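You operate a simulated robot arm through the tools that you are given. There is no shell and no other tool. Be economical: measure what you need, move in short steps, check, and stop when the job is done.

You run a simulated two-armed robot. Do the job below in one go: nothing can be reset, and whatever is moved stays where it is left.

TASK
On the end of the roller track, fold the orange rag in half.

Only the result counts: the job must be done as asked and must still hold three seconds after the hand-in. Knocking over, shifting, dropping, spilling or breaking anything else fails it. Flat cloth is picked up by pressing the open fingertips on it (5 to 10 N) and closing them slowly along it; thin cloth reads only 2 to 8 mm in the jaws.

THE ROBOT
Two 7-joint arms with two-finger grippers on one trunk, on a base that drives. Base frame: it is fixed to the floor where the robot stands at the start and does not move with it; the origin is under the middle of the robot, x ahead of it, y to its left, z up; the surface under the hand at the start is at about z = 0.86. Lengths are in m, angles in degrees, forces in N, time in s.
The left shoulder is at the start at [0.088, 0.175, 1.05], the right one opposite. With the tool pointing down near the work surface each hand reaches from about 0.1 to 0.88 m from the robot's upright axis, wherever it stands, measured 20 degrees to its own side. Places, roughly: end of the roller track [0.7, 0.1, 0.9]. Payload 2.94 kg a hand.
The TCP of each hand is the grasp point between the finger pads, 0.03 m short of the fingertips. In the tool frame z runs along the fingers and y along their closing line. The gripper opens to 0.138 m. The gripper's body begins 0.109 m behind the TCP.
Orientation is that of the tool frame in the base frame, as [roll, pitch, yaw] about the fixed x, y, z axes, in that order (R = Rz(yaw) Ry(pitch) Rx(roll)). With the fingers straight down and closing along the base's y, the tool's x points along the base's -x, its y along +y and its z along -z.

THE INTERFACE
- The arms move only by the tool servo_tool. It takes "left_steps", "right_steps" or both (then of equal length, played together; a hand with none holds still); each is a list of rows, each a list of 7 numbers: the finger opening in m, from 0 to 0.138, then the shift along the base's x, y, z in m, then the turn, a rotation vector about the base's x, y, z in degrees. In form: [[claw, x, y, z, wx, wy, wz], ...]. A call has 1 to 8 rows; each row shifts and turns the commanded pose from where the row before left it. Each row takes 0.2 s and may step no farther than 0.05 m and 8.6 degrees from the row before; otherwise, or with a gripper value out of range, the whole call is refused. A pose out of reach is approached as far as the arm can. The call stops where the force on the tool passes 40 N (or 10 N more than at its start, if that is more) or the arm is blocked; 0.2 s more then pass. Each finger halts on what it meets, pressing with about 34 N; the grip force reading is that of the motor and also rises with nothing between the fingers. The clock runs only during rows and for 0.2 s after the last one: add rows that do not move to give the fingers time. It gives the time, the measured TCP pose, the force on the tool (base axes), the opening and the grip force at its end, in the units of the frame above (readings bear some noise), with the torque about the TCP (base axes, N m) and any sound that the robot's microphone picked up, and new pictures: "views" is both (left out), scene, wrist or none (wrist: the cameras of the hands that moved).
- Cameras (640 x 400 px; columns grow to the right, rows downward): "scene" is now at [0.2022, 0.0012, 1.5179]; the picture's right is [0.02, -1.00, 0.00], its down [-0.80, -0.01, -0.60] and it looks along [0.60, 0.01, -0.80] (base axes); focal length 283 px, centre (320, 200). "left" rides on the left gripper at [0.071, -0.019, -0.146] in its tool frame; the picture's right is [0.26, 0.97, 0.00], its down [-0.85, 0.23, -0.48] and it looks along [-0.46, 0.12, 0.88] (tool axes); focal length 280 px, centre (320, 200). "right" rides on the right gripper at [0.071, 0.019, -0.146] in its tool frame; the picture's right is [-0.26, 0.97, 0.00], its down [-0.85, -0.23, -0.48] and it looks along [-0.46, -0.12, 0.88] (tool axes); focal length 280 px, centre (320, 200). There is no depth. A picture from a camera that has moved, and an enlarged one, comes with that camera's place and axes in the base frame and with its lens.
- move_column(by): slides the trunk up (or, below 0, down) by that many m; the arms and the scene camera ride with it, the base frame stays. It gives what a move gives, with no picture.
- roll_base(legs): drives the robot by 1 to 6 legs, each [ahead, turn to the left] in m and degrees, along the robot's own axes; the way and the turn of a leg run together, so that a leg with both is an arc; at most 1.5 m and 180 degrees a leg. The arms and the cameras ride along, it lands a little off, and it stops where it bumps. It gives what a move gives, and a new picture of the scene camera.
- pan_tilt(pan, tilt): turns the head with the scene camera to pan (to the left, within 120 degrees either way) and tilt (down, from -29 to 69), counted from straight ahead of the robot. It gives what a move gives, and a new picture of the scene camera.
- inspect(camera, box): a new picture of the part [left, top, right, bottom] of that camera's present view, enlarged. The clock stands still meanwhile.
- close_job(): hands the job in; it is judged then, once.

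Work in short steps. Places have to be worked out from the pictures, the camera data and where the tool is seen: move nearer, look again, correct. Check each grasp and each placing, and mend what went wrong. You have 120 turns and 260 pictures in all, those below and enlarged ones among them. Open the grippers and draw the arms clear of the work before you hand the job in, unless the task says otherwise; then end with one line.

The tools are called after "Request:" by a JSON object that holds its "op" and its "data". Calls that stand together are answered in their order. servo_tool: Moves the arms, as the interface text tells. Its arguments: {"type":"object","properties":{"left_steps":{"type":"array","items":{"type":"array","items":{"type":"number"}}},"right_steps":{"type":"array","items":{"type":"array","items":{"type":"number"}}},"views":{"type":"string","enum":["both","scene","wrist","none"]}},"required":[]} The other tools are called the same way: move_column (by) slides the trunk up or down; roll_base (legs) drives the base; pan_tilt (pan, tilt) turns the head that bears the scene camera; inspect (camera, box) takes an enlarged picture of a part of a camera's view; close_job () hands the job in.

At the start:

```text
t: 0.0
left_eef_pos: [0.6151, 0.3521, 0.9997]
left_orientation: [180.0, 0.0, -179.9]
left_ft_force: [-0.1, -0.5, -0.1]
left_ft_torque: [-0.01, 0.0, 0.0]
left_grip_width: 0.138
left_grasp_force: 0.1
right_eef_pos: [0.565, -0.2177, 1.1042]
right_orientation: [180.0, -0.1, 179.9]
right_ft_force: [-0.1, 0.2, 0.0]
right_ft_torque: [0.02, 0.03, -0.02]
right_grip_width: 0.1379
right_grasp_force: 0.1
trunk travel left (down, up): [-0.225, 0.509]
robot x, y, heading: [0.0027, -0.0004, 0.1]
head pan, tilt: [1.1, 53.3]
```

scene: 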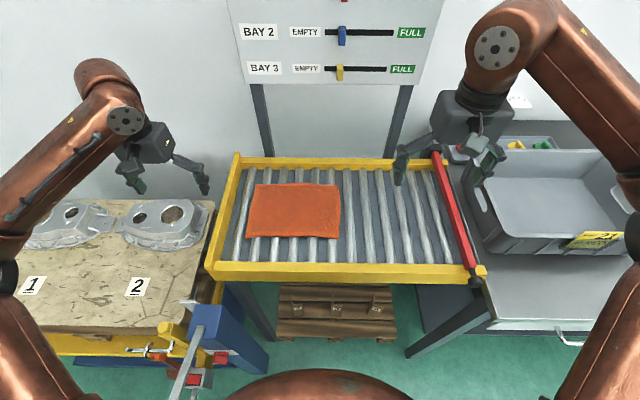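
right: 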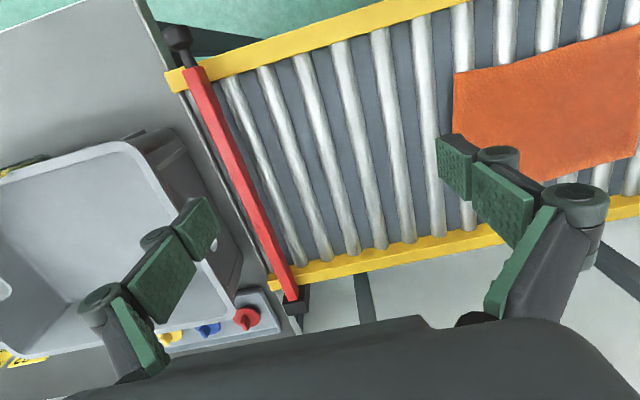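
left: 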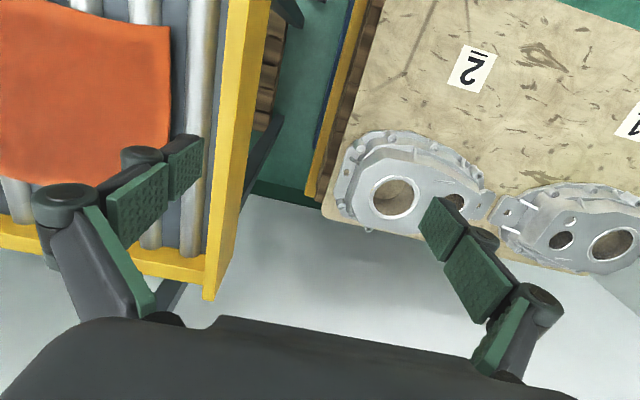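

The rag spans about x 0.56–0.735, y −0.045–0.20 on rollers that run along x. I plan to pinch the two far corners with the fingers closing along x, then fold the far edge onto the near one. First I raise the left hand and start turning both.

Request:
{"op": "servo_tool", "data": {"left_steps": [[0.138, 0, 0, 0.02, 0, 0, -8.5], [0.138, 0, 0, 0.02, 0, 0, -8.5], [0.138, 0, 0, 0.02, 0, 0, -8.5], [0.138, 0, 0, 0.02, 0, 0, -8.5], [0.1, 0, 0, 0.02, 0, 0, -8.5], [0.08, 0, 0, 0, 0, 0, -8.5], [0.06, 0, 0, 0, 0, 0, -8.5], [0.05, 0, 0, 0, 0, 0, -8.5]], "right_steps": [[0.138, 0, 0, 0, 0, 0, 8.5], [0.138, 0, 0, 0, 0, 0, 8.5], [0.138, 0, 0, 0, 0, 0, 8.5], [0.138, 0, 0, 0, 0, 0, 8.5], [0.1, 0, 0, 0, 0, 0, 8.5], [0.08, 0, 0, 0, 0, 0, 8.5], [0.06, 0, 0, 0, 0, 0, 8.5], [0.05, 0, 0, 0, 0, 0, 8.5]], "views": "none"}}

Request:
{"op": "inspect", "data": {"camera": "scene", "box": [210, 140, 370, 290]}}

```text
t: 1.8
left_eef_pos: [0.6154, 0.3521, 1.0997]
left_orientation: [-180.0, 0.0, 111.9]
left_ft_force: [-0.7, 0.8, -1.0]
left_ft_torque: [0.01, -0.01, 0.04]
left_grip_width: 0.0569
left_grasp_force: 1.3
right_eef_pos: [0.4598, -0.1357, 1.0657]
right_orientation: [-180.0, 0.0, -112.3]
right_ft_force: [0.9, 0.8, 0.0]
right_ft_torque: [-0.05, 0.02, -0.01]
right_grip_width: 0.0566
right_grasp_force: 1.8
right hand out of reach, approached as far as the arm can: row 5, 6, 7, 8
trunk travel left (down, up): [-0.225, 0.509]
robot x, y, heading: [-0.0024, 0.0011, 0.1]
head pan, tilt: [1.1, 53.3]
```

```text
2.67 times, centred on (290, 215) of scene
camera zoom: at [0.2023, 0.0023, 1.5179], right [0.02, -1.0, 0.0], down [-0.8, -0.02, -0.6], along [0.6, 0.01, -0.8], focal length 756 px, centre (400, 160)
```

zoom: 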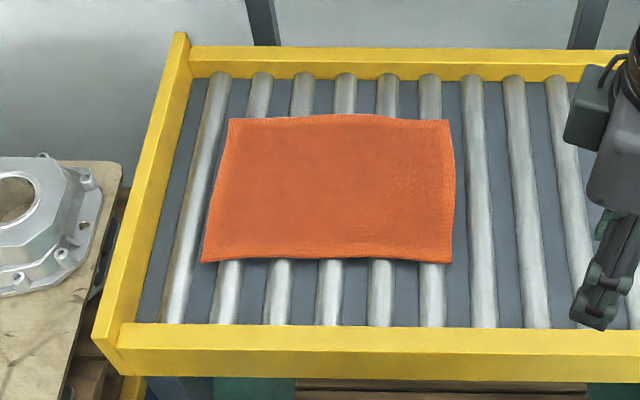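

The right hand hit a reach limit while turning. I test whether it recovers when brought lower and forward.

Request:
{"op": "servo_tool", "data": {"right_steps": [[0.05, 0.03, 0.02, -0.02, 0, 0, 0], [0.05, 0.03, 0.02, -0.02, 0, 0, 0], [0.05, 0, 0.02, -0.02, 0, 0, 0], [0.05, 0, 0, 0, 0, 0, 0]], "views": "scene"}}

```text
t: 2.8
left_eef_pos: [0.6142, 0.3509, 1.1003]
left_orientation: [-179.9, 0.0, 112.0]
left_ft_force: [0.6, -0.4, 0.5]
left_ft_torque: [0.02, 0.01, 0.0]
left_grip_width: 0.0502
left_grasp_force: 0.1
right_eef_pos: [0.4988, -0.0664, 1.0018]
right_orientation: [180.0, 0.0, -112.1]
right_ft_force: [0.2, 0.3, 0.6]
right_ft_torque: [0.04, -0.01, -0.04]
right_grip_width: 0.0502
right_grasp_force: 0.0
right hand out of reach, approached as far as the arm can: row 1, 2
trunk travel left (down, up): [-0.225, 0.509]
robot x, y, heading: [0.0016, -0.0034, 0.2]
head pan, tilt: [1.1, 53.3]
camera scene: at [0.2019, 0.0009, 1.518], right [0.02, -1.0, 0.0], down [-0.8, -0.01, -0.6], along [0.6, 0.01, -0.8], focal length 283 px, centre (320, 200)
```

scene: 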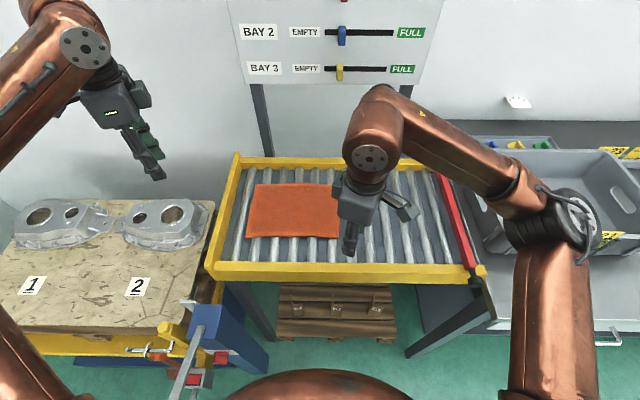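

It recovers lower down. I finish both turns and move the right hand forward above the far‑right corner.

Request:
{"op": "servo_tool", "data": {"right_steps": [[0.05, 0.02, 0, 0, 0, 0, 7.4], [0.05, 0.03, 0, 0, 0, 0, 7.4], [0.05, 0.03, 0, 0, 0, 0, 7.3], [0.05, 0.04, 0.01, 0, 0, 0, 0], [0.05, 0.04, 0.01, 0, 0, 0, 0], [0.05, 0.03, 0.01, 0, 0, 0, 0], [0.05, 0, 0, 0, 0, 0, 0]], "left_steps": [[0.05, 0, -0.03, 0, 0, 0, -7.4], [0.05, 0.02, -0.03, 0, 0, 0, -7.4], [0.05, 0.02, -0.03, 0, 0, 0, -7.3], [0.05, 0.02, -0.03, -0.02, 0, 0, 0], [0.05, 0.02, -0.02, -0.03, 0, 0, 0], [0.05, 0.02, 0, -0.03, 0, 0, 0], [0.05, 0, 0, 0, 0, 0, 0]]}}

```text
t: 4.4
left_eef_pos: [0.7135, 0.2106, 1.0186]
left_orientation: [-180.0, 0.0, 89.8]
left_ft_force: [-1.4, 0.1, 0.2]
left_ft_torque: [0.0, 0.0, 0.01]
left_grip_width: 0.0499
left_grasp_force: 0.0
right_eef_pos: [0.4131, 0.019, 0.9832]
right_orientation: [-179.9, 0.0, -90.2]
right_ft_force: [-0.3, 0.2, 0.3]
right_ft_torque: [0.02, -0.04, -0.01]
right_grip_width: 0.0499
right_grasp_force: 0.1
right hand out of reach, approached as far as the arm can: row 1, 2, 3, 4, 5, 6
trunk travel left (down, up): [-0.225, 0.509]
robot x, y, heading: [0.0021, 0.0031, 0.3]
head pan, tilt: [1.1, 53.3]
camera scene: at [0.2011, 0.001, 1.5181], right [0.02, -1.0, 0.0], down [-0.8, -0.01, -0.6], along [0.6, 0.01, -0.8], focal length 283 px, centre (320, 200)
camera right: at [0.3929, -0.0518, 1.1305], right [-0.96, 0.27, 0.0], down [0.23, 0.85, 0.48], along [0.13, 0.46, -0.88], focal length 280 px, centre (320, 200)
camera left: at [0.695, 0.2826, 1.1655], right [0.97, 0.26, 0.0], down [0.23, -0.85, 0.48], along [0.12, -0.46, -0.88], focal length 280 px, centre (320, 200)
```

scene: 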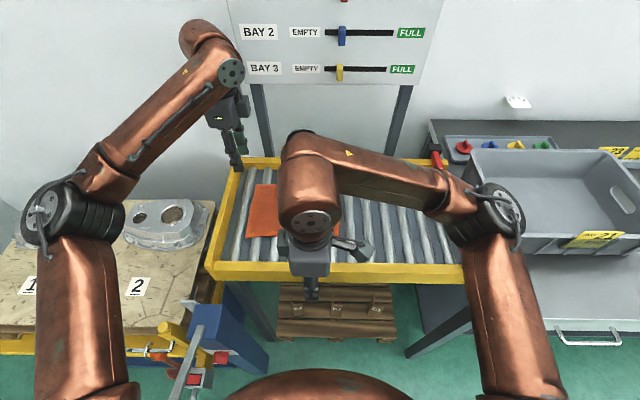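
right: 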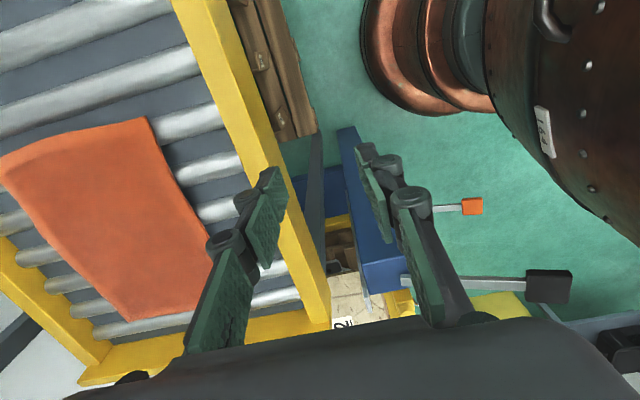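
left: 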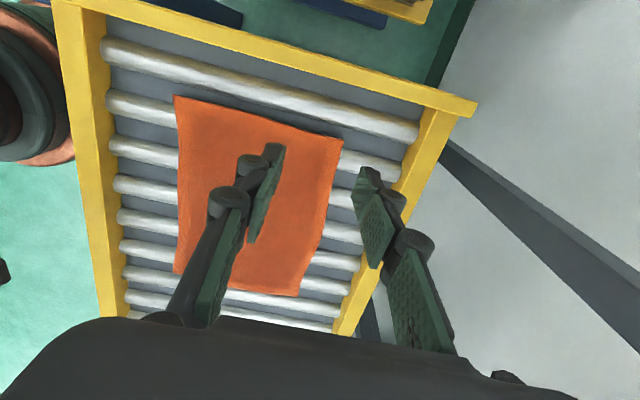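

The right wrist has run out of travel this way, so I turn it back and try the opposite turn, over a more rightward spot.

Request:
{"op": "servo_tool", "data": {"right_steps": [[0.05, 0, -0.03, 0.01, 0, 0, -8.5], [0.05, 0, -0.03, 0.01, 0, 0, -8.5], [0.05, 0.02, -0.03, 0, 0, 0, -8.5], [0.05, 0.02, -0.03, 0, 0, 0, -8.5], [0.05, 0.02, -0.03, 0, 0, 0, -8.5], [0.05, 0.02, -0.01, 0, 0, 0, -8.5], [0.05, 0.02, 0, 0, 0, 0, -8.5], [0.05, 0, 0, 0, 0, 0, -8.5]], "views": "none"}}

Request:
{"op": "servo_tool", "data": {"right_steps": [[0.05, 0, 0, 0, 0, 0, -8.5], [0.05, 0, 0, 0, 0, 0, -8.5], [0.05, 0, 0, 0, 0, 0, -8.5], [0.05, 0, 0, 0, 0, 0, -8.5], [0.05, 0, 0, 0, 0, 0, -8.5], [0.05, 0, 0, 0, 0, 0, -8.5], [0.05, 0, 0, 0, 0, 0, -8.5], [0.05, 0, 0, 0, 0, 0, -8.5]], "views": "none"}}

Request:
{"op": "servo_tool", "data": {"right_steps": [[0.05, 0, 0, 0, 0, 0, -8.5], [0.05, 0, 0, 0, 0, 0, -8.5], [0.05, 0, 0, 0, 0, 0, -8.5], [0.05, 0, 0, 0, 0, 0, -8.5], [0.05, 0, 0, 0, 0, 0, -8.5], [0.05, 0, 0, 0, 0, 0, 0]], "views": "both"}}

```text
t: 6.2
left_eef_pos: [0.715, 0.2113, 1.0187]
left_orientation: [-179.9, 0.0, 89.9]
left_ft_force: [0.1, -0.1, -0.3]
left_ft_torque: [-0.01, 0.01, 0.01]
left_grip_width: 0.0497
left_grasp_force: 0.0
right_eef_pos: [0.5137, -0.1448, 1.0037]
right_orientation: [180.0, 0.0, -158.2]
right_ft_force: [-0.2, 0.1, -0.5]
right_ft_torque: [-0.01, -0.04, -0.05]
right_grip_width: 0.0502
right_grasp_force: 0.0
trunk travel left (down, up): [-0.225, 0.509]
robot x, y, heading: [-0.0008, -0.0007, -0.2]
head pan, tilt: [1.1, 53.3]
```

```text
t: 8.0
left_eef_pos: [0.7151, 0.2112, 1.0191]
left_orientation: [-179.9, 0.0, 90.0]
left_ft_force: [0.5, -0.8, -0.2]
left_ft_torque: [0.03, 0.06, -0.01]
left_grip_width: 0.0502
left_grasp_force: 0.0
right_eef_pos: [0.5152, -0.1437, 1.0033]
right_orientation: [180.0, -0.1, 133.8]
right_ft_force: [0.7, 0.3, -0.6]
right_ft_torque: [0.01, -0.02, -0.02]
right_grip_width: 0.0501
right_grasp_force: 0.1
trunk travel left (down, up): [-0.225, 0.509]
robot x, y, heading: [0.0001, 0.0008, -0.1]
head pan, tilt: [1.1, 53.3]
```

```text
t: 9.4
left_eef_pos: [0.714, 0.2107, 1.0184]
left_orientation: [-179.9, -0.1, 89.9]
left_ft_force: [-0.4, 0.6, 1.0]
left_ft_torque: [0.02, -0.04, 0.01]
left_grip_width: 0.0501
left_grasp_force: 0.0
right_eef_pos: [0.515, -0.1444, 1.004]
right_orientation: [180.0, 0.0, 91.3]
right_ft_force: [0.9, -0.2, 0.2]
right_ft_torque: [-0.01, 0.02, -0.02]
right_grip_width: 0.0499
right_grasp_force: 0.0
trunk travel left (down, up): [-0.225, 0.509]
robot x, y, heading: [-0.0002, 0.0015, 0.1]
head pan, tilt: [1.1, 53.3]
camera scene: at [0.2023, 0.0011, 1.5179], right [0.02, -1.0, 0.0], down [-0.8, -0.01, -0.6], along [0.6, 0.01, -0.8], focal length 283 px, centre (320, 200)
camera right: at [0.5318, -0.0726, 1.1499], right [0.97, -0.24, 0.0], down [-0.21, -0.85, 0.48], along [-0.11, -0.46, -0.88], focal length 280 px, centre (320, 200)
```

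scene: 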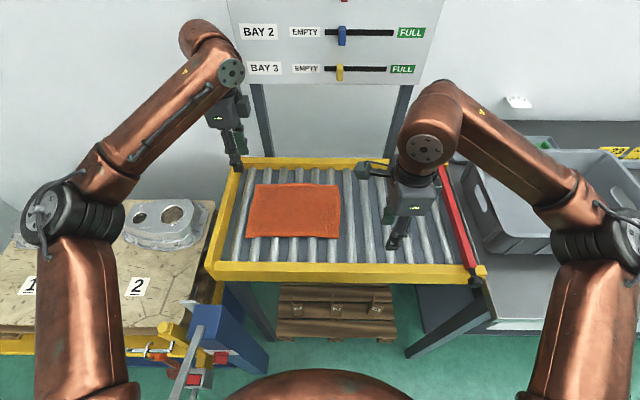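
right: 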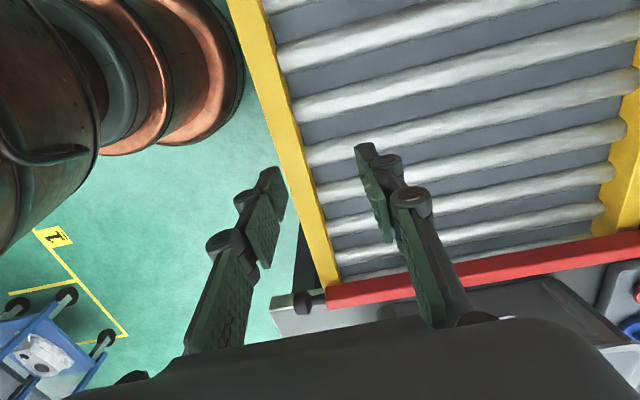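

Now both are turned. Triangulating puts the rag top at z≈0.86, with the far edge at x≈0.75, near edge ≈0.57, and rollers under the corners at y≈0.175 and −0.027. I move both hands above those points with a 35 mm opening.

Request:
{"op": "servo_tool", "data": {"right_steps": [[0.035, 0.035, 0.02, 0, 0, 0, 0], [0.035, 0.035, 0.02, 0, 0, 0, 0], [0.035, 0.035, 0.02, 0, 0, 0, 0], [0.035, 0.035, 0.02, -0.01, 0, 0, -1.3], [0.035, 0.035, 0.02, -0.02, 0, 0, 0], [0.035, 0.028, 0.017, -0.02, 0, 0, 0], [0.035, 0, 0, -0.02, 0, 0, 0], [0.035, 0, 0, 0, 0, 0, 0]], "left_steps": [[0.035, 0.001, -0.01, 0, 0, 0, 0], [0.035, 0.001, -0.01, 0, 0, 0, 0], [0.035, 0.001, -0.01, 0, 0, 0, 0], [0.035, 0.001, -0.005, -0.02, 0, 0, 0], [0.035, 0, 0, -0.02, 0, 0, 0], [0.035, 0, 0, -0.02, 0, 0, 0], [0.035, 0, 0, -0.02, 0, 0, 0], [0.035, 0, 0, 0, 0, 0, 0]]}}

```text
t: 11.2
left_eef_pos: [0.7312, 0.1777, 0.9363]
left_orientation: [-179.4, -0.1, 89.9]
left_ft_force: [-1.1, 0.6, 0.1]
left_ft_torque: [0.01, -0.15, 0.01]
left_grip_width: 0.0354
left_grasp_force: 0.1
right_eef_pos: [0.7278, -0.0286, 0.9276]
right_orientation: [-179.5, 0.1, 90.1]
right_ft_force: [-0.9, 0.3, -0.4]
right_ft_torque: [-0.03, -0.12, 0.0]
right_grip_width: 0.035
right_grasp_force: 0.1
trunk travel left (down, up): [-0.225, 0.509]
robot x, y, heading: [-0.0005, -0.0017, -0.1]
head pan, tilt: [1.1, 53.3]
camera scene: at [0.2498, 0.0017, 1.5161], right [0.02, -1.0, 0.0], down [-0.82, -0.02, -0.57], along [0.57, 0.01, -0.82], focal length 283 px, centre (320, 200)
camera right: at [0.7472, 0.0436, 1.0745], right [0.97, -0.26, -0.01], down [-0.22, -0.85, 0.48], along [-0.13, -0.46, -0.88], focal length 280 px, centre (320, 200)
camera left: at [0.7132, 0.249, 1.0826], right [0.97, 0.26, -0.01], down [0.23, -0.85, 0.47], along [0.12, -0.46, -0.88], focal length 280 px, centre (320, 200)
```

scene: 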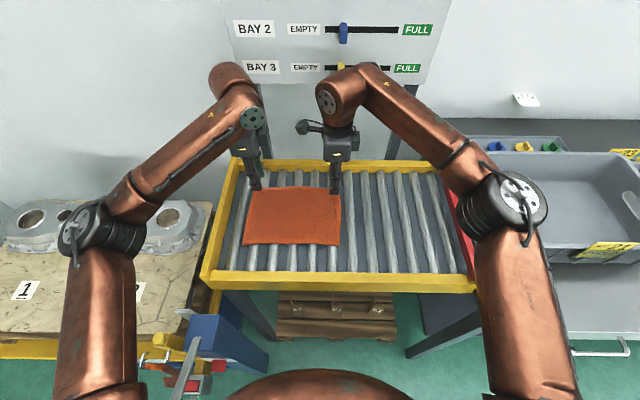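
right: 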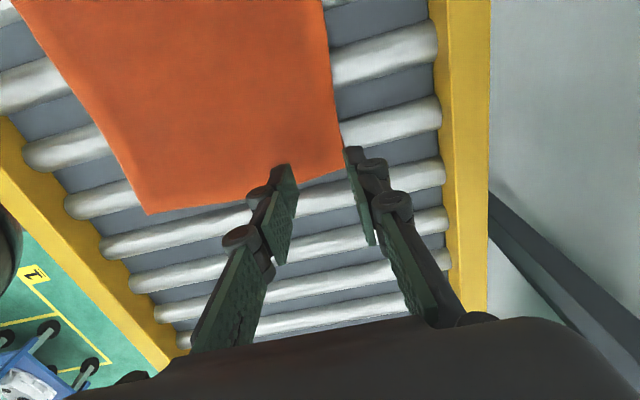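
left: 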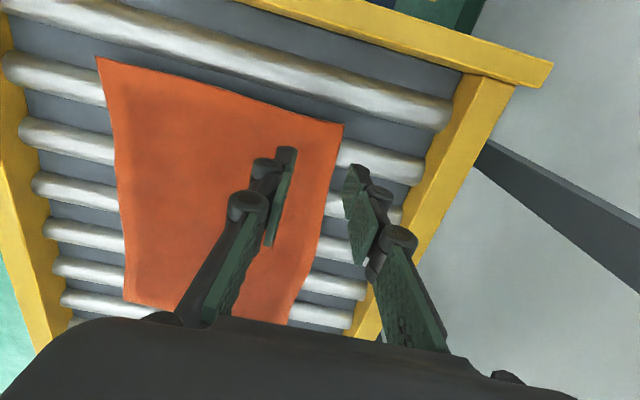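

The far edge is at x≈0.742, and measured TCPs are a bit farther forward than commanded. I correct both to x≈0.716 and descend partway.

Request:
{"op": "servo_tool", "data": {"right_steps": [[0.035, -0.011, 0.004, 0, 0, 0, 0], [0.035, 0, 0, -0.01, 0, 0, 0], [0.035, 0, 0, -0.01, 0, 0, 0], [0.035, 0, 0, 0, 0, 0, 0]], "left_steps": [[0.035, -0.015, 0, 0, 0, 0, 0], [0.035, 0, 0, -0.014, 0, 0, 0], [0.035, 0, 0, -0.014, 0, 0, 0], [0.035, 0, 0, 0, 0, 0, 0]]}}

```text
t: 11.6
left_eef_pos: [0.7059, 0.1923, 0.9489]
left_orientation: [180.0, -0.4, 92.9]
left_ft_force: [-0.5, -0.2, -1.0]
left_ft_torque: [-0.17, -0.03, -0.01]
left_grip_width: 0.0348
left_grasp_force: 0.0
right_eef_pos: [0.7185, -0.0415, 0.9459]
right_orientation: [179.5, -0.5, 85.2]
right_ft_force: [0.6, -1.4, -0.4]
right_ft_torque: [0.15, 0.02, 0.0]
right_grip_width: 0.0349
right_grasp_force: 0.0
trunk travel left (down, up): [-0.225, 0.509]
robot x, y, heading: [-0.0001, -0.0009, 0.4]
head pan, tilt: [1.1, 53.3]
stopped in row 1 (right hand): the arm was blocked; the commanded pose is now the measured one
camera scene: at [0.2917, 0.0018, 1.5136], right [0.02, -1.0, 0.0], down [-0.84, -0.02, -0.55], along [0.55, 0.01, -0.84], focal length 283 px, centre (320, 200)
camera right: at [0.7416, 0.026, 1.0934], right [0.94, -0.34, 0.01], down [-0.31, -0.83, 0.47], along [-0.15, -0.44, -0.88], focal length 280 px, centre (320, 200)
camera left: at [0.6832, 0.2609, 1.0949], right [0.95, 0.31, 0.0], down [0.27, -0.84, 0.47], along [0.15, -0.45, -0.88], focal length 280 px, centre (320, 200)
```

scene: 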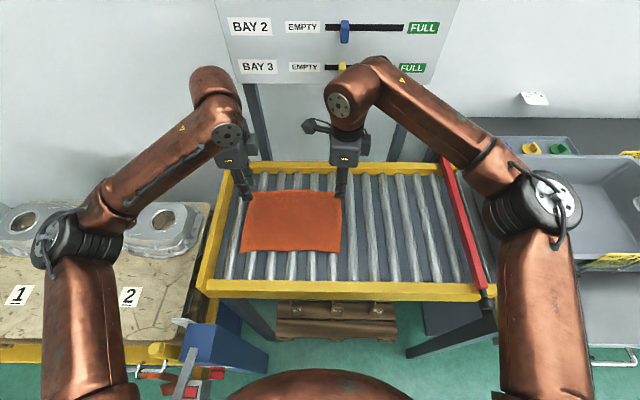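
right: 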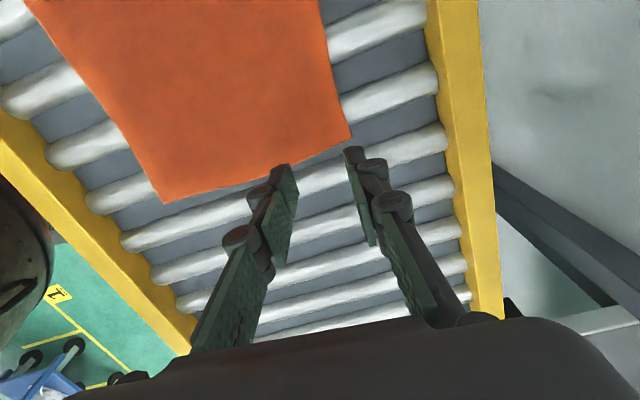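
left: 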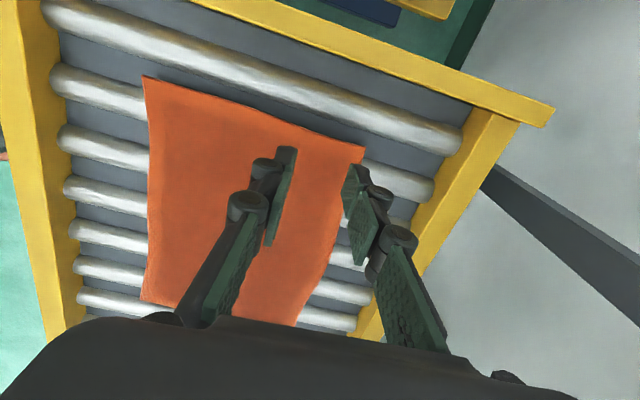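

The scene camera has pitched forward about 4° and moved 9 cm ahead: the robot seems to be tipping with both arms stretched out. I pull both hands up and back at once.

Request:
{"op": "servo_tool", "data": {"right_steps": [[0.035, -0.03, -0.02, 0.03, 0, 0, 0], [0.035, -0.04, -0.01, 0.02, 0, 0, 0], [0.035, -0.045, 0, 0.01, 0, 0, 0], [0.035, -0.045, 0, 0, 0, 0, 0], [0.035, -0.045, 0, 0, 0, 0, 0]], "left_steps": [[0.035, -0.03, 0.02, 0.03, 0, 0, 0], [0.035, -0.04, 0.01, 0.02, 0, 0, 0], [0.035, -0.045, 0, 0.01, 0, 0, 0], [0.035, -0.045, 0, 0, 0, 0, 0], [0.035, -0.045, 0, 0, 0, 0, 0]], "views": "scene"}}

```text
t: 11.9
left_eef_pos: [0.6712, 0.2252, 0.9837]
left_orientation: [-179.5, 1.1, 98.5]
left_ft_force: [0.1, 0.4, -1.3]
left_ft_torque: [-0.1, -0.03, -0.01]
left_grip_width: 0.0352
left_grasp_force: 0.1
right_eef_pos: [0.7037, -0.0783, 0.9928]
right_orientation: [178.2, -2.4, 79.8]
right_ft_force: [-0.8, -1.1, -1.1]
right_ft_torque: [0.14, -0.03, 0.04]
right_grip_width: 0.0351
right_grasp_force: 0.0
trunk travel left (down, up): [-0.225, 0.509]
robot x, y, heading: [0.0017, -0.0017, -0.2]
head pan, tilt: [1.1, 53.3]
stopped in row 1 (left hand): the arm was blocked; the commanded pose is now the measured one
camera scene: at [0.3338, 0.0014, 1.5096], right [0.02, -1.0, 0.0], down [-0.85, -0.02, -0.52], along [0.52, 0.01, -0.85], focal length 283 px, centre (320, 200)
```

scene: 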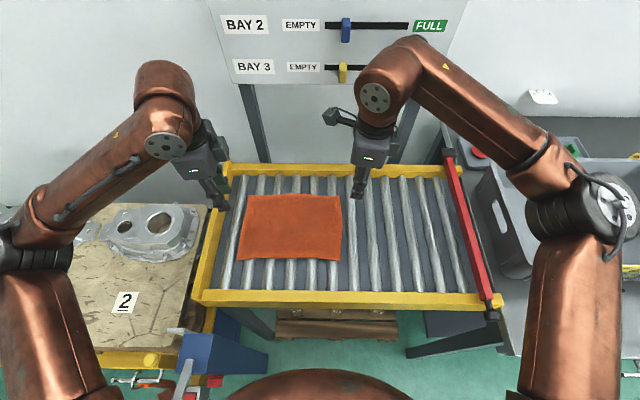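

Still pitching forward and the call cut short. I continue retracting and see whether the lean stops.

Request:
{"op": "servo_tool", "data": {"right_steps": [[0.035, -0.045, -0.01, 0.01, 0, 0, 0], [0.035, -0.045, -0.01, 0.01, 0, 0, 0], [0.035, -0.045, 0, 0.01, 0, 0, 0], [0.035, -0.045, 0, 0, 0, 0, 0], [0.035, -0.04, 0, 0, 0, 0, 0]], "left_steps": [[0.035, -0.045, 0.01, 0.01, 0, 0, 0], [0.035, -0.045, 0.01, 0.01, 0, 0, 0], [0.035, -0.045, 0, 0.01, 0, 0, 0], [0.035, -0.045, 0, 0, 0, 0, 0], [0.035, -0.04, 0, 0, 0, 0, 0]], "views": "scene"}}

```text
t: 12.2
left_eef_pos: [0.6214, 0.2489, 1.0344]
left_orientation: [176.9, 3.7, 103.6]
left_ft_force: [0.7, -0.3, -1.6]
left_ft_torque: [-0.01, 0.05, 0.0]
left_grip_width: 0.035
left_grasp_force: 0.1
right_eef_pos: [0.662, -0.1074, 1.0535]
right_orientation: [176.3, -5.7, 76.1]
right_ft_force: [-0.1, -0.3, -2.3]
right_ft_torque: [0.09, 0.01, 0.04]
right_grip_width: 0.0354
right_grasp_force: 0.1
trunk travel left (down, up): [-0.225, 0.509]
robot x, y, heading: [0.0005, -0.0038, 0.1]
head pan, tilt: [1.1, 53.3]
stopped in row 1 (left hand): the arm was blocked; the commanded pose is now the measured one
camera scene: at [0.3687, 0.002, 1.5055], right [0.02, -1.0, 0.0], down [-0.86, -0.02, -0.5], along [0.5, 0.01, -0.86], focal length 283 px, centre (320, 200)
```

scene: 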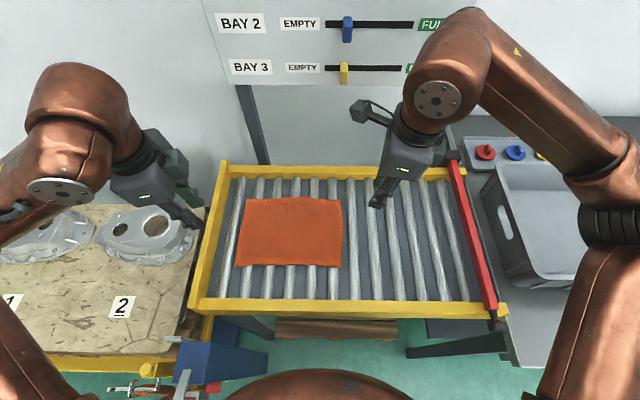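

The lean is slowing (0.035 m this time). I keep drawing the hands in and up.

Request:
{"op": "servo_tool", "data": {"right_steps": [[0.035, -0.045, 0, 0.015, 0, 0, 0], [0.035, -0.045, 0, 0.015, 0, 0, 0], [0.035, -0.045, 0, 0, 0, 0, 0], [0.035, -0.045, 0, 0, 0, 0, 0]], "left_steps": [[0.035, -0.045, 0, 0.015, 0, 0, 0], [0.035, -0.045, 0, 0.015, 0, 0, 0], [0.035, -0.045, 0, 0, 0, 0, 0], [0.035, -0.045, 0, 0, 0, 0, 0]], "views": "scene"}}

```text
t: 12.6
left_eef_pos: [0.5388, 0.2444, 1.0873]
left_orientation: [168.8, 8.2, 106.7]
left_ft_force: [1.5, 0.1, -1.7]
left_ft_torque: [0.04, 0.07, 0.02]
left_grip_width: 0.0348
left_grasp_force: 0.0
right_eef_pos: [0.5663, -0.124, 1.1277]
right_orientation: [172.3, -9.8, 76.7]
right_ft_force: [0.2, -0.3, -1.2]
right_ft_torque: [0.04, 0.08, 0.0]
right_grip_width: 0.0351
right_grasp_force: 0.0
trunk travel left (down, up): [-0.225, 0.509]
robot x, y, heading: [-0.0004, -0.0, 0.1]
head pan, tilt: [1.1, 53.3]
stopped in row 1 (left hand): the arm was blocked; the commanded pose is now the measured one
camera scene: at [0.3652, 0.0019, 1.506], right [0.02, -1.0, 0.0], down [-0.86, -0.02, -0.51], along [0.51, 0.01, -0.86], focal length 283 px, centre (320, 200)
```

scene: 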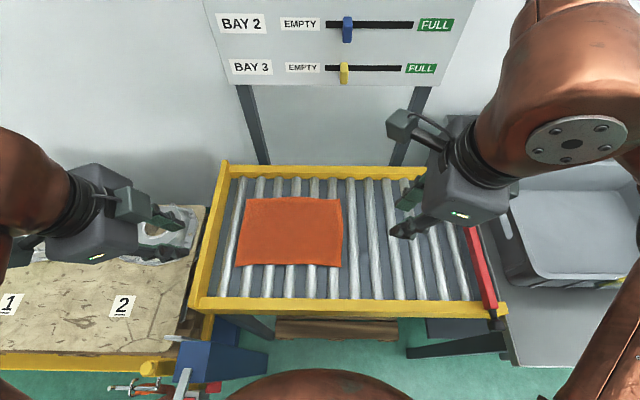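

The tipping has been arrested and is reversing. I hold still to let the robot settle back on its wheels.

Request:
{"op": "servo_tool", "data": {"right_steps": [[0.035, 0, 0, 0, 0, 0, 0], [0.035, 0, 0, 0, 0, 0, 0], [0.035, 0, 0, 0, 0, 0, 0]], "left_steps": [[0.035, 0, 0, 0, 0, 0, 0], [0.035, 0, 0, 0, 0, 0, 0], [0.035, 0, 0, 0, 0, 0, 0]], "views": "scene"}}

```text
t: 12.9
left_eef_pos: [0.4237, 0.2467, 1.1265]
left_orientation: [156.9, 11.3, 108.3]
left_ft_force: [1.5, 0.3, -2.1]
left_ft_torque: [-0.02, 0.11, -0.03]
left_grip_width: 0.0354
left_grasp_force: 0.1
right_eef_pos: [0.4274, -0.133, 1.1732]
right_orientation: [164.6, -11.2, 79.6]
right_ft_force: [1.6, 0.5, -2.2]
right_ft_torque: [0.01, 0.15, 0.02]
right_grip_width: 0.0351
right_grasp_force: 0.0
trunk travel left (down, up): [-0.225, 0.509]
robot x, y, heading: [0.001, -0.0007, -0.0]
head pan, tilt: [1.1, 53.3]
stopped in row 1 (left hand): the arm was blocked; the commanded pose is now the measured one
camera scene: at [0.2872, 0.0004, 1.5137], right [0.02, -1.0, 0.0], down [-0.83, -0.01, -0.55], along [0.55, 0.01, -0.83], focal length 283 px, centre (320, 200)
```

scene: 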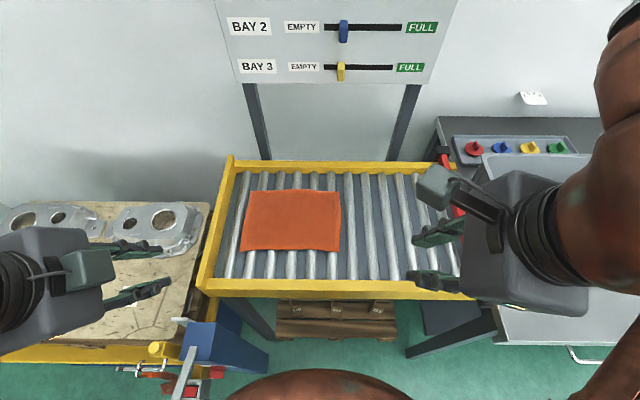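

It's falling back to level. I hold still once more.

Request:
{"op": "servo_tool", "data": {"right_steps": [[0.035, 0, 0, 0, 0, 0, 0], [0.035, 0, 0, 0, 0, 0, 0], [0.035, 0, 0, 0, 0, 0, 0]], "left_steps": [[0.035, 0, 0, 0, 0, 0, 0], [0.035, 0, 0, 0, 0, 0, 0], [0.035, 0, 0, 0, 0, 0, 0]], "views": "none"}}

Request:
{"op": "servo_tool", "data": {"right_steps": [[0.035, 0, 0, 0, 0, 0, 0], [0.035, 0, 0, 0, 0, 0, 0], [0.035, 0, 0, 0, 0, 0, 0]], "left_steps": [[0.035, 0, 0, 0, 0, 0, 0], [0.035, 0, 0, 0, 0, 0, 0], [0.035, 0, 0, 0, 0, 0, 0]], "views": "scene"}}

```text
t: 13.2
left_eef_pos: [0.3068, 0.2539, 1.1515]
left_orientation: [153.1, 11.1, 106.0]
left_ft_force: [3.7, 0.8, 4.4]
left_ft_torque: [-0.06, 0.54, -0.11]
left_grip_width: 0.035
left_grasp_force: 0.1
right_eef_pos: [0.3195, -0.1273, 1.1928]
right_orientation: [158.6, -11.3, 79.9]
right_ft_force: [0.1, 2.0, 3.5]
right_ft_torque: [-0.19, 0.17, -0.05]
right_grip_width: 0.035
right_grasp_force: 0.1
trunk travel left (down, up): [-0.225, 0.509]
robot x, y, heading: [-0.0053, -0.0006, -0.2]
head pan, tilt: [1.1, 53.3]
stopped in row 1 (left hand): the arm was blocked; the commanded pose is now the measured one
```

```text
t: 14.0
left_eef_pos: [0.3979, 0.2675, 1.1622]
left_orientation: [147.4, 16.9, 112.1]
left_ft_force: [-0.7, 1.0, -18.6]
left_ft_torque: [0.05, -1.51, 0.01]
left_grip_width: 0.0351
left_grasp_force: 0.1
right_eef_pos: [0.3808, -0.148, 1.1421]
right_orientation: [158.9, -6.8, 85.1]
right_ft_force: [-0.4, 0.0, -0.4]
right_ft_torque: [-0.01, -0.03, -0.01]
right_grip_width: 0.0351
right_grasp_force: 0.1
trunk travel left (down, up): [-0.225, 0.509]
robot x, y, heading: [0.0057, -0.0037, 0.1]
head pan, tilt: [1.1, 53.3]
stopped in row 3 (left hand): the arm was blocked; the commanded pose is now the measured one
camera scene: at [0.3876, 0.0034, 1.5032], right [0.02, -1.0, 0.0], down [-0.87, -0.02, -0.5], along [0.5, 0.01, -0.87], focal length 283 px, centre (320, 200)
```

scene: 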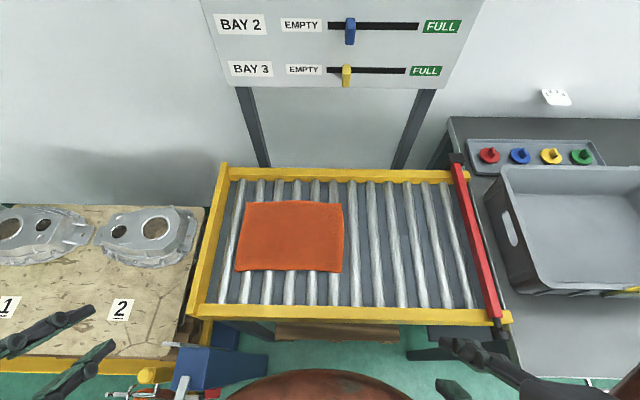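

It rebounded and swung forward again. I hold and watch.

Request:
{"op": "servo_tool", "data": {"right_steps": [[0.035, 0, 0, 0, 0, 0, 0]], "left_steps": [[0.035, 0, 0, 0, 0, 0, 0]], "views": "scene"}}

```text
t: 14.3
left_eef_pos: [0.239, 0.2703, 1.2125]
left_orientation: [132.7, 22.2, 107.4]
left_ft_force: [36.1, -0.6, 3.6]
left_ft_torque: [0.08, 3.95, 0.0]
left_grip_width: 0.0348
left_grasp_force: 0.0
right_eef_pos: [0.2441, -0.1565, 1.1365]
right_orientation: [154.4, -5.1, 86.5]
right_ft_force: [0.3, 1.2, -0.8]
right_ft_torque: [-0.22, -0.08, -0.13]
right_grip_width: 0.0352
right_grasp_force: 0.1
trunk travel left (down, up): [-0.225, 0.509]
robot x, y, heading: [0.002, -0.0019, -0.1]
head pan, tilt: [1.1, 53.3]
stopped in row 1 (left hand): the arm was blocked; the commanded pose is now the measured one
camera scene: at [0.2824, 0.0024, 1.5136], right [0.02, -1.0, 0.0], down [-0.83, -0.02, -0.55], along [0.55, 0.01, -0.83], focal length 283 px, centre (320, 200)
```

scene: 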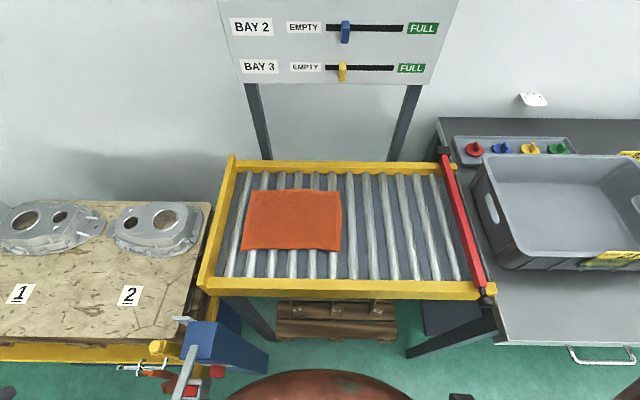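

It is rocking back again, with the left hand folded close against the robot itself. I hold again to let it settle.

Request:
{"op": "servo_tool", "data": {"right_steps": [[0.035, 0, 0, 0, 0, 0, 0], [0.035, 0, 0, 0, 0, 0, 0]], "left_steps": [[0.035, 0.02, 0, 0, 0, 0, 0], [0.035, 0.02, 0, 0, 0, 0, 0]], "views": "none"}}

Request:
{"op": "servo_tool", "data": {"right_steps": [[0.035, 0, 0, 0, 0, 0, 0], [0.035, 0, 0, 0, 0, 0, 0]], "left_steps": [[0.035, 0, 0, 0, 0, 0, 0], [0.035, 0, 0, 0, 0, 0, 0]], "views": "scene"}}

```text
t: 14.7
left_eef_pos: [0.1298, 0.2591, 1.2262]
left_orientation: [124.9, 22.3, 100.4]
left_ft_force: [2.4, -0.3, 4.1]
left_ft_torque: [0.03, 0.5, 0.01]
left_grip_width: 0.0351
left_grasp_force: 0.1
right_eef_pos: [0.1312, -0.1584, 1.163]
right_orientation: [147.8, -6.5, 85.6]
right_ft_force: [2.4, 1.5, 1.9]
right_ft_torque: [-0.12, 0.34, -0.05]
right_grip_width: 0.0352
right_grasp_force: 0.1
trunk travel left (down, up): [-0.225, 0.509]
robot x, y, heading: [-0.0033, 0.0007, 0.0]
head pan, tilt: [1.1, 53.3]
stopped in row 1 (left hand): the arm was blocked; the commanded pose is now the measured one
```

```text
t: 15.5
left_eef_pos: [0.1302, 0.2613, 1.2432]
left_orientation: [114.4, 27.3, 97.0]
left_ft_force: [-0.6, 0.7, -1.2]
left_ft_torque: [-0.04, -0.1, -0.05]
left_grip_width: 0.0351
left_grasp_force: 0.0
right_eef_pos: [0.147, -0.1669, 1.1384]
right_orientation: [157.3, -4.3, 79.6]
right_ft_force: [0.8, 0.5, 2.7]
right_ft_torque: [-0.07, 0.26, -0.03]
right_grip_width: 0.0411
right_grasp_force: 0.1
trunk travel left (down, up): [-0.225, 0.509]
robot x, y, heading: [0.0046, 0.0004, 0.3]
head pan, tilt: [1.1, 53.3]
stopped in row 2 (left hand): the arm was blocked; the commanded pose is now the measured one
camera scene: at [0.2931, 0.0026, 1.5125], right [0.02, -1.0, 0.0], down [-0.84, -0.02, -0.55], along [0.55, 0.01, -0.84], focal length 283 px, centre (320, 200)
```

scene: 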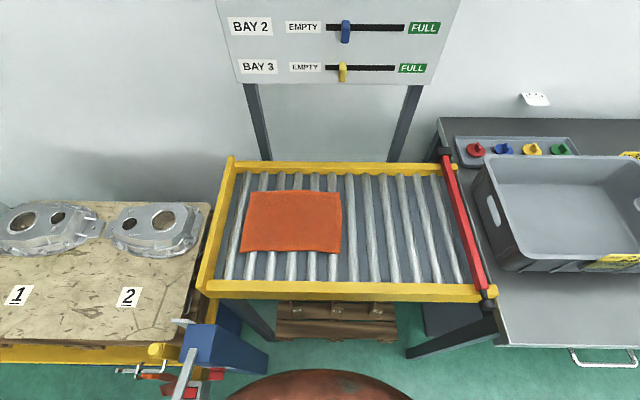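

Rocking damps. I hold again.

Request:
{"op": "servo_tool", "data": {"right_steps": [[0.035, 0, 0, 0, 0, 0, 0], [0.035, 0, 0, 0, 0, 0, 0], [0.035, 0, 0, 0, 0, 0, 0]], "views": "none"}}

Request:
{"op": "servo_tool", "data": {"right_steps": [[0.035, 0, 0, 0, 0, 0, 0], [0.035, 0, 0, 0, 0, 0, 0], [0.035, 0, 0, 0, 0, 0, 0], [0.035, 0, 0, 0, 0, 0, 0]], "views": "none"}}

Request:
{"op": "servo_tool", "data": {"right_steps": [[0.035, 0, 0, 0, 0, 0, 0], [0.035, 0, 0, 0, 0, 0, 0], [0.035, 0, 0, 0, 0, 0, 0], [0.035, 0, 0, 0, 0, 0, 0]], "views": "scene"}}

```text
t: 15.8
left_eef_pos: [0.0002, 0.2609, 1.2485]
left_orientation: [108.4, 27.7, 94.5]
left_ft_force: [1.7, -0.8, -0.4]
left_ft_torque: [0.03, 0.09, 0.07]
left_grip_width: 0.0351
left_grasp_force: 0.0
right_eef_pos: [0.0144, -0.1678, 1.1485]
right_orientation: [149.7, -5.5, 82.3]
right_ft_force: [-52.3, 2.5, 33.8]
right_ft_torque: [-0.23, 1.7, -0.45]
right_grip_width: 0.0555
right_grasp_force: 14.5
trunk travel left (down, up): [-0.225, 0.509]
robot x, y, heading: [-0.0028, 0.0012, 0.2]
head pan, tilt: [1.1, 53.3]
stopped in row 1 (right hand): the arm was blocked; the commanded pose is now the measured one
```

```text
t: 16.3
left_eef_pos: [0.2024, 0.2581, 1.2166]
left_orientation: [121.2, 25.4, 99.6]
left_ft_force: [-3.3, 0.4, 0.8]
left_ft_torque: [0.01, -0.05, -0.01]
left_grip_width: 0.0352
left_grasp_force: 0.0
right_eef_pos: [0.2027, -0.1735, 1.1192]
right_orientation: [157.7, -4.2, 80.8]
right_ft_force: [3.8, 4.3, 7.2]
right_ft_torque: [0.07, -0.37, -0.12]
right_grip_width: 0.0376
right_grasp_force: 0.0
trunk travel left (down, up): [-0.225, 0.509]
robot x, y, heading: [0.0013, 0.002, 0.2]
head pan, tilt: [1.1, 53.3]
stopped in row 2 (right hand): the arm was blocked; the commanded pose is now the measured one
```

```text
t: 16.7
left_eef_pos: [0.1436, 0.2484, 1.2335]
left_orientation: [103.3, 31.1, 90.6]
left_ft_force: [-4.8, -0.5, -10.7]
left_ft_torque: [-0.14, -1.55, 0.01]
left_grip_width: 0.0352
left_grasp_force: 0.0
right_eef_pos: [0.1619, -0.1582, 1.1232]
right_orientation: [164.6, -3.0, 76.5]
right_ft_force: [26.0, -3.9, 16.6]
right_ft_torque: [0.18, 2.39, 0.02]
right_grip_width: 0.1123
right_grasp_force: 34.6
trunk travel left (down, up): [-0.225, 0.509]
robot x, y, heading: [0.0068, -0.0054, 0.5]
head pan, tilt: [1.1, 53.3]
stopped in row 1 (right hand): the force on the tool passed its limit at 77 N (the readings are from after the stop); the commanded pose is now the measured one
camera scene: at [0.3921, 0.0068, 1.5013], right [0.03, -1.0, 0.0], down [-0.87, -0.02, -0.49], along [0.49, 0.01, -0.87], focal length 283 px, centre (320, 200)
```

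scene: 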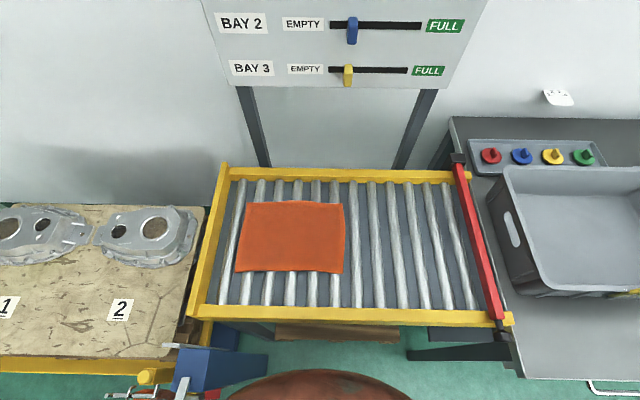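

Holding in Cartesian space seems to feed the rocking. I let time pass with the head only, so the arm joints stay still.

Request:
{"op": "pan_tilt", "data": {"pan": 0, "tilt": 60}}

```text
t: 17.3
left_eef_pos: [0.0234, 0.2569, 1.2339]
left_orientation: [108.4, 27.6, 94.1]
left_ft_force: [2.3, -0.8, -0.1]
left_ft_torque: [0.04, 0.1, 0.08]
left_grip_width: 0.0351
left_grasp_force: 0.1
right_eef_pos: [0.0164, -0.1717, 1.1255]
right_orientation: [154.8, -5.3, 81.0]
right_ft_force: [-155.6, 35.5, 52.2]
right_ft_torque: [-0.72, 6.31, -1.24]
right_grip_width: 0.1401
right_grasp_force: 34.3
trunk travel left (down, up): [-0.225, 0.509]
robot x, y, heading: [0.0028, -0.0036, -0.0]
head pan, tilt: [0.0, 60.0]
camera scene: at [0.0748, -0.0019, 1.5338], right [0.0, -1.0, 0.0], down [-0.82, 0.0, -0.57], along [0.57, 0.0, -0.82], focal length 283 px, centre (320, 200)
```

scene: 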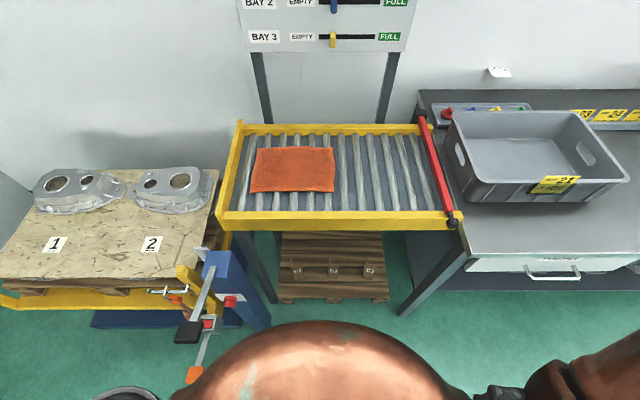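

It's rocking backwards now with the right fingers pressed on the robot's own body. I keep waiting with the head only.

Request:
{"op": "pan_tilt", "data": {"pan": 0, "tilt": 53}}

Request:
{"op": "pan_tilt", "data": {"pan": 0, "tilt": 60}}

Request:
{"op": "pan_tilt", "data": {"pan": 0, "tilt": 53}}

```text
t: 18.0
left_eef_pos: [0.1449, 0.2564, 1.2437]
left_orientation: [105.2, 29.9, 94.0]
left_ft_force: [12.5, 0.9, 13.8]
left_ft_torque: [0.04, 2.19, -0.16]
left_grip_width: 0.0352
left_grasp_force: 0.0
right_eef_pos: [0.1585, -0.1627, 1.1231]
right_orientation: [163.5, -4.0, 76.4]
right_ft_force: [30.9, 18.7, 65.2]
right_ft_torque: [-0.67, -3.65, 1.44]
right_grip_width: 0.1093
right_grasp_force: 35.4
trunk travel left (down, up): [-0.225, 0.509]
robot x, y, heading: [-0.0016, -0.0, 0.1]
head pan, tilt: [0.0, 53.0]
camera scene: at [0.383, -0.0006, 1.5031], right [0.0, -1.0, 0.0], down [-0.86, 0.0, -0.5], along [0.5, 0.0, -0.86], focal length 283 px, centre (320, 200)
```

scene: 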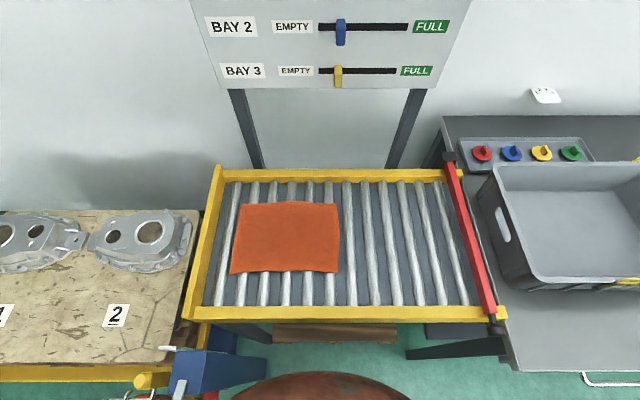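

```text
t: 18.7
left_eef_pos: [0.0208, 0.2578, 1.2363]
left_orientation: [108.3, 27.9, 94.1]
left_ft_force: [1.4, -0.8, -1.2]
left_ft_torque: [0.0, -0.04, 0.09]
left_grip_width: 0.0348
left_grasp_force: 0.0
right_eef_pos: [0.0225, -0.168, 1.1263]
right_orientation: [152.7, -6.0, 81.5]
right_ft_force: [-147.1, 14.4, 34.0]
right_ft_torque: [-0.09, 4.96, -0.82]
right_grip_width: 0.1404
right_grasp_force: 33.5
trunk travel left (down, up): [-0.225, 0.509]
robot x, y, heading: [0.0009, -0.0027, 0.1]
head pan, tilt: [0.0, 60.0]
camera scene: at [0.0846, -0.0005, 1.5322], right [0.0, -1.0, 0.0], down [-0.83, 0.0, -0.56], along [0.56, 0.0, -0.83], focal length 283 px, centre (320, 200)
```

scene: 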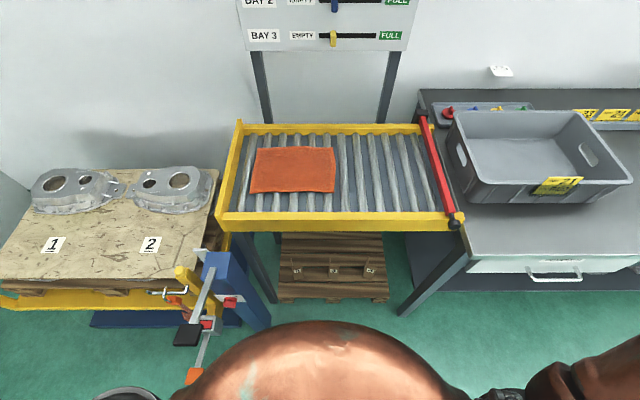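

```text
t: 19.4
left_eef_pos: [0.1395, 0.2544, 1.2464]
left_orientation: [107.0, 29.4, 95.1]
left_ft_force: [12.4, -0.8, 10.6]
left_ft_torque: [0.05, 2.01, 0.01]
left_grip_width: 0.0352
left_grasp_force: 0.0
right_eef_pos: [0.1504, -0.1627, 1.1224]
right_orientation: [162.6, -4.5, 76.7]
right_ft_force: [26.7, 35.1, 77.0]
right_ft_torque: [-2.24, -4.81, 1.2]
right_grip_width: 0.109
right_grasp_force: 34.0
trunk travel left (down, up): [-0.225, 0.509]
robot x, y, heading: [0.0025, 0.0016, 0.1]
head pan, tilt: [0.0, 53.0]
camera scene: at [0.3693, -0.0012, 1.5053], right [0.0, -1.0, 0.0], down [-0.86, 0.0, -0.51], along [0.51, 0.0, -0.86], focal length 283 px, centre (320, 200)
```

scene: 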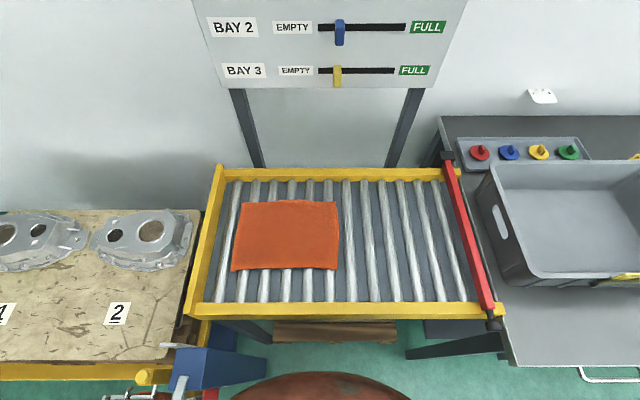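

This is a slowly damped 0.7 Hz pitch rocking about the base rather than a true tip-over. I use a slow column move up to pass time without the arms servoing.

Request:
{"op": "move_column", "data": {"by": 0.05}}

Request:
{"op": "pan_tilt", "data": {"pan": 0, "tilt": 54}}

Request:
{"op": "pan_tilt", "data": {"pan": 0, "tilt": 53}}

```text
t: 19.7
left_eef_pos: [-0.0363, 0.2379, 1.2238]
left_orientation: [88.9, 30.6, 83.5]
left_ft_force: [-1.9, 1.9, -3.7]
left_ft_torque: [-0.04, -0.48, -0.36]
left_grip_width: 0.0352
left_grasp_force: 0.1
right_eef_pos: [-0.0106, -0.1541, 1.1293]
right_orientation: [167.1, -0.6, 71.8]
right_ft_force: [3.3, 1.2, -1.5]
right_ft_torque: [-0.11, 0.43, -0.04]
right_grip_width: 0.0383
right_grasp_force: 0.8
trunk travel left (down, up): [-0.228, 0.506]
robot x, y, heading: [0.0008, -0.0022, 0.1]
head pan, tilt: [0.0, 53.0]
stopped: the arm was blocked; the commanded pose is now the measured one
```

```text
t: 20.3
left_eef_pos: [0.0284, 0.2543, 1.2318]
left_orientation: [98.3, 30.9, 88.7]
left_ft_force: [-2.1, 1.4, 1.1]
left_ft_torque: [0.02, 0.06, -0.06]
left_grip_width: 0.0349
left_grasp_force: 0.1
right_eef_pos: [0.05, -0.1659, 1.1056]
right_orientation: [157.7, -5.3, 77.4]
right_ft_force: [-43.8, 6.4, 3.6]
right_ft_torque: [0.22, 0.69, -0.02]
right_grip_width: 0.11
right_grasp_force: 30.9
trunk travel left (down, up): [-0.228, 0.506]
robot x, y, heading: [0.0051, -0.0036, 0.2]
head pan, tilt: [0.0, 54.0]
camera scene: at [0.1723, -0.0021, 1.5265], right [0.0, -1.0, 0.0], down [-0.8, 0.0, -0.6], along [0.6, 0.0, -0.8], focal length 283 px, centre (320, 200)
```

scene: 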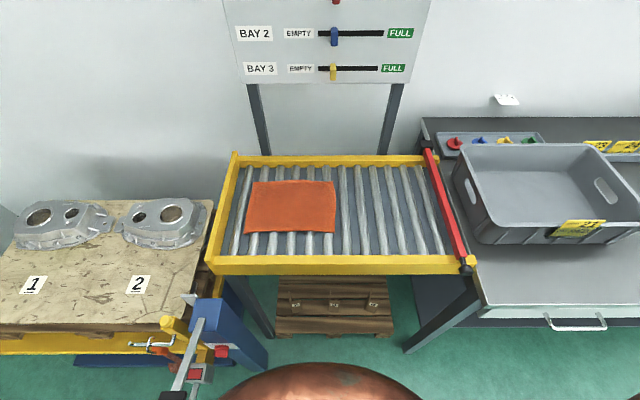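

```text
t: 20.9
left_eef_pos: [0.0081, 0.2318, 1.2293]
left_orientation: [91.0, 30.2, 84.5]
left_ft_force: [0.4, 0.2, 0.4]
left_ft_torque: [-0.01, -0.01, -0.03]
left_grip_width: 0.0349
left_grasp_force: 0.1
right_eef_pos: [0.0268, -0.1581, 1.1366]
right_orientation: [169.9, 0.4, 71.1]
right_ft_force: [1.1, 1.0, 0.9]
right_ft_torque: [-0.04, 0.26, -0.03]
right_grip_width: 0.0364
right_grasp_force: 0.4
trunk travel left (down, up): [-0.228, 0.506]
robot x, y, heading: [-0.0005, -0.0028, 0.0]
head pan, tilt: [0.0, 53.0]
camera scene: at [0.3057, -0.001, 1.515], right [0.0, -1.0, 0.0], down [-0.84, 0.0, -0.55], along [0.55, 0.0, -0.84], focal length 283 px, centre (320, 200)
```

scene: 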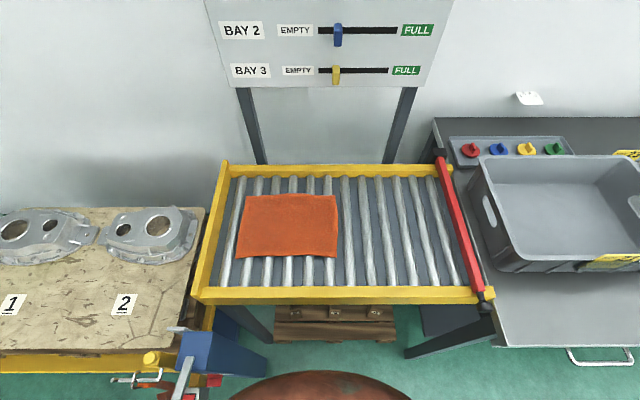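

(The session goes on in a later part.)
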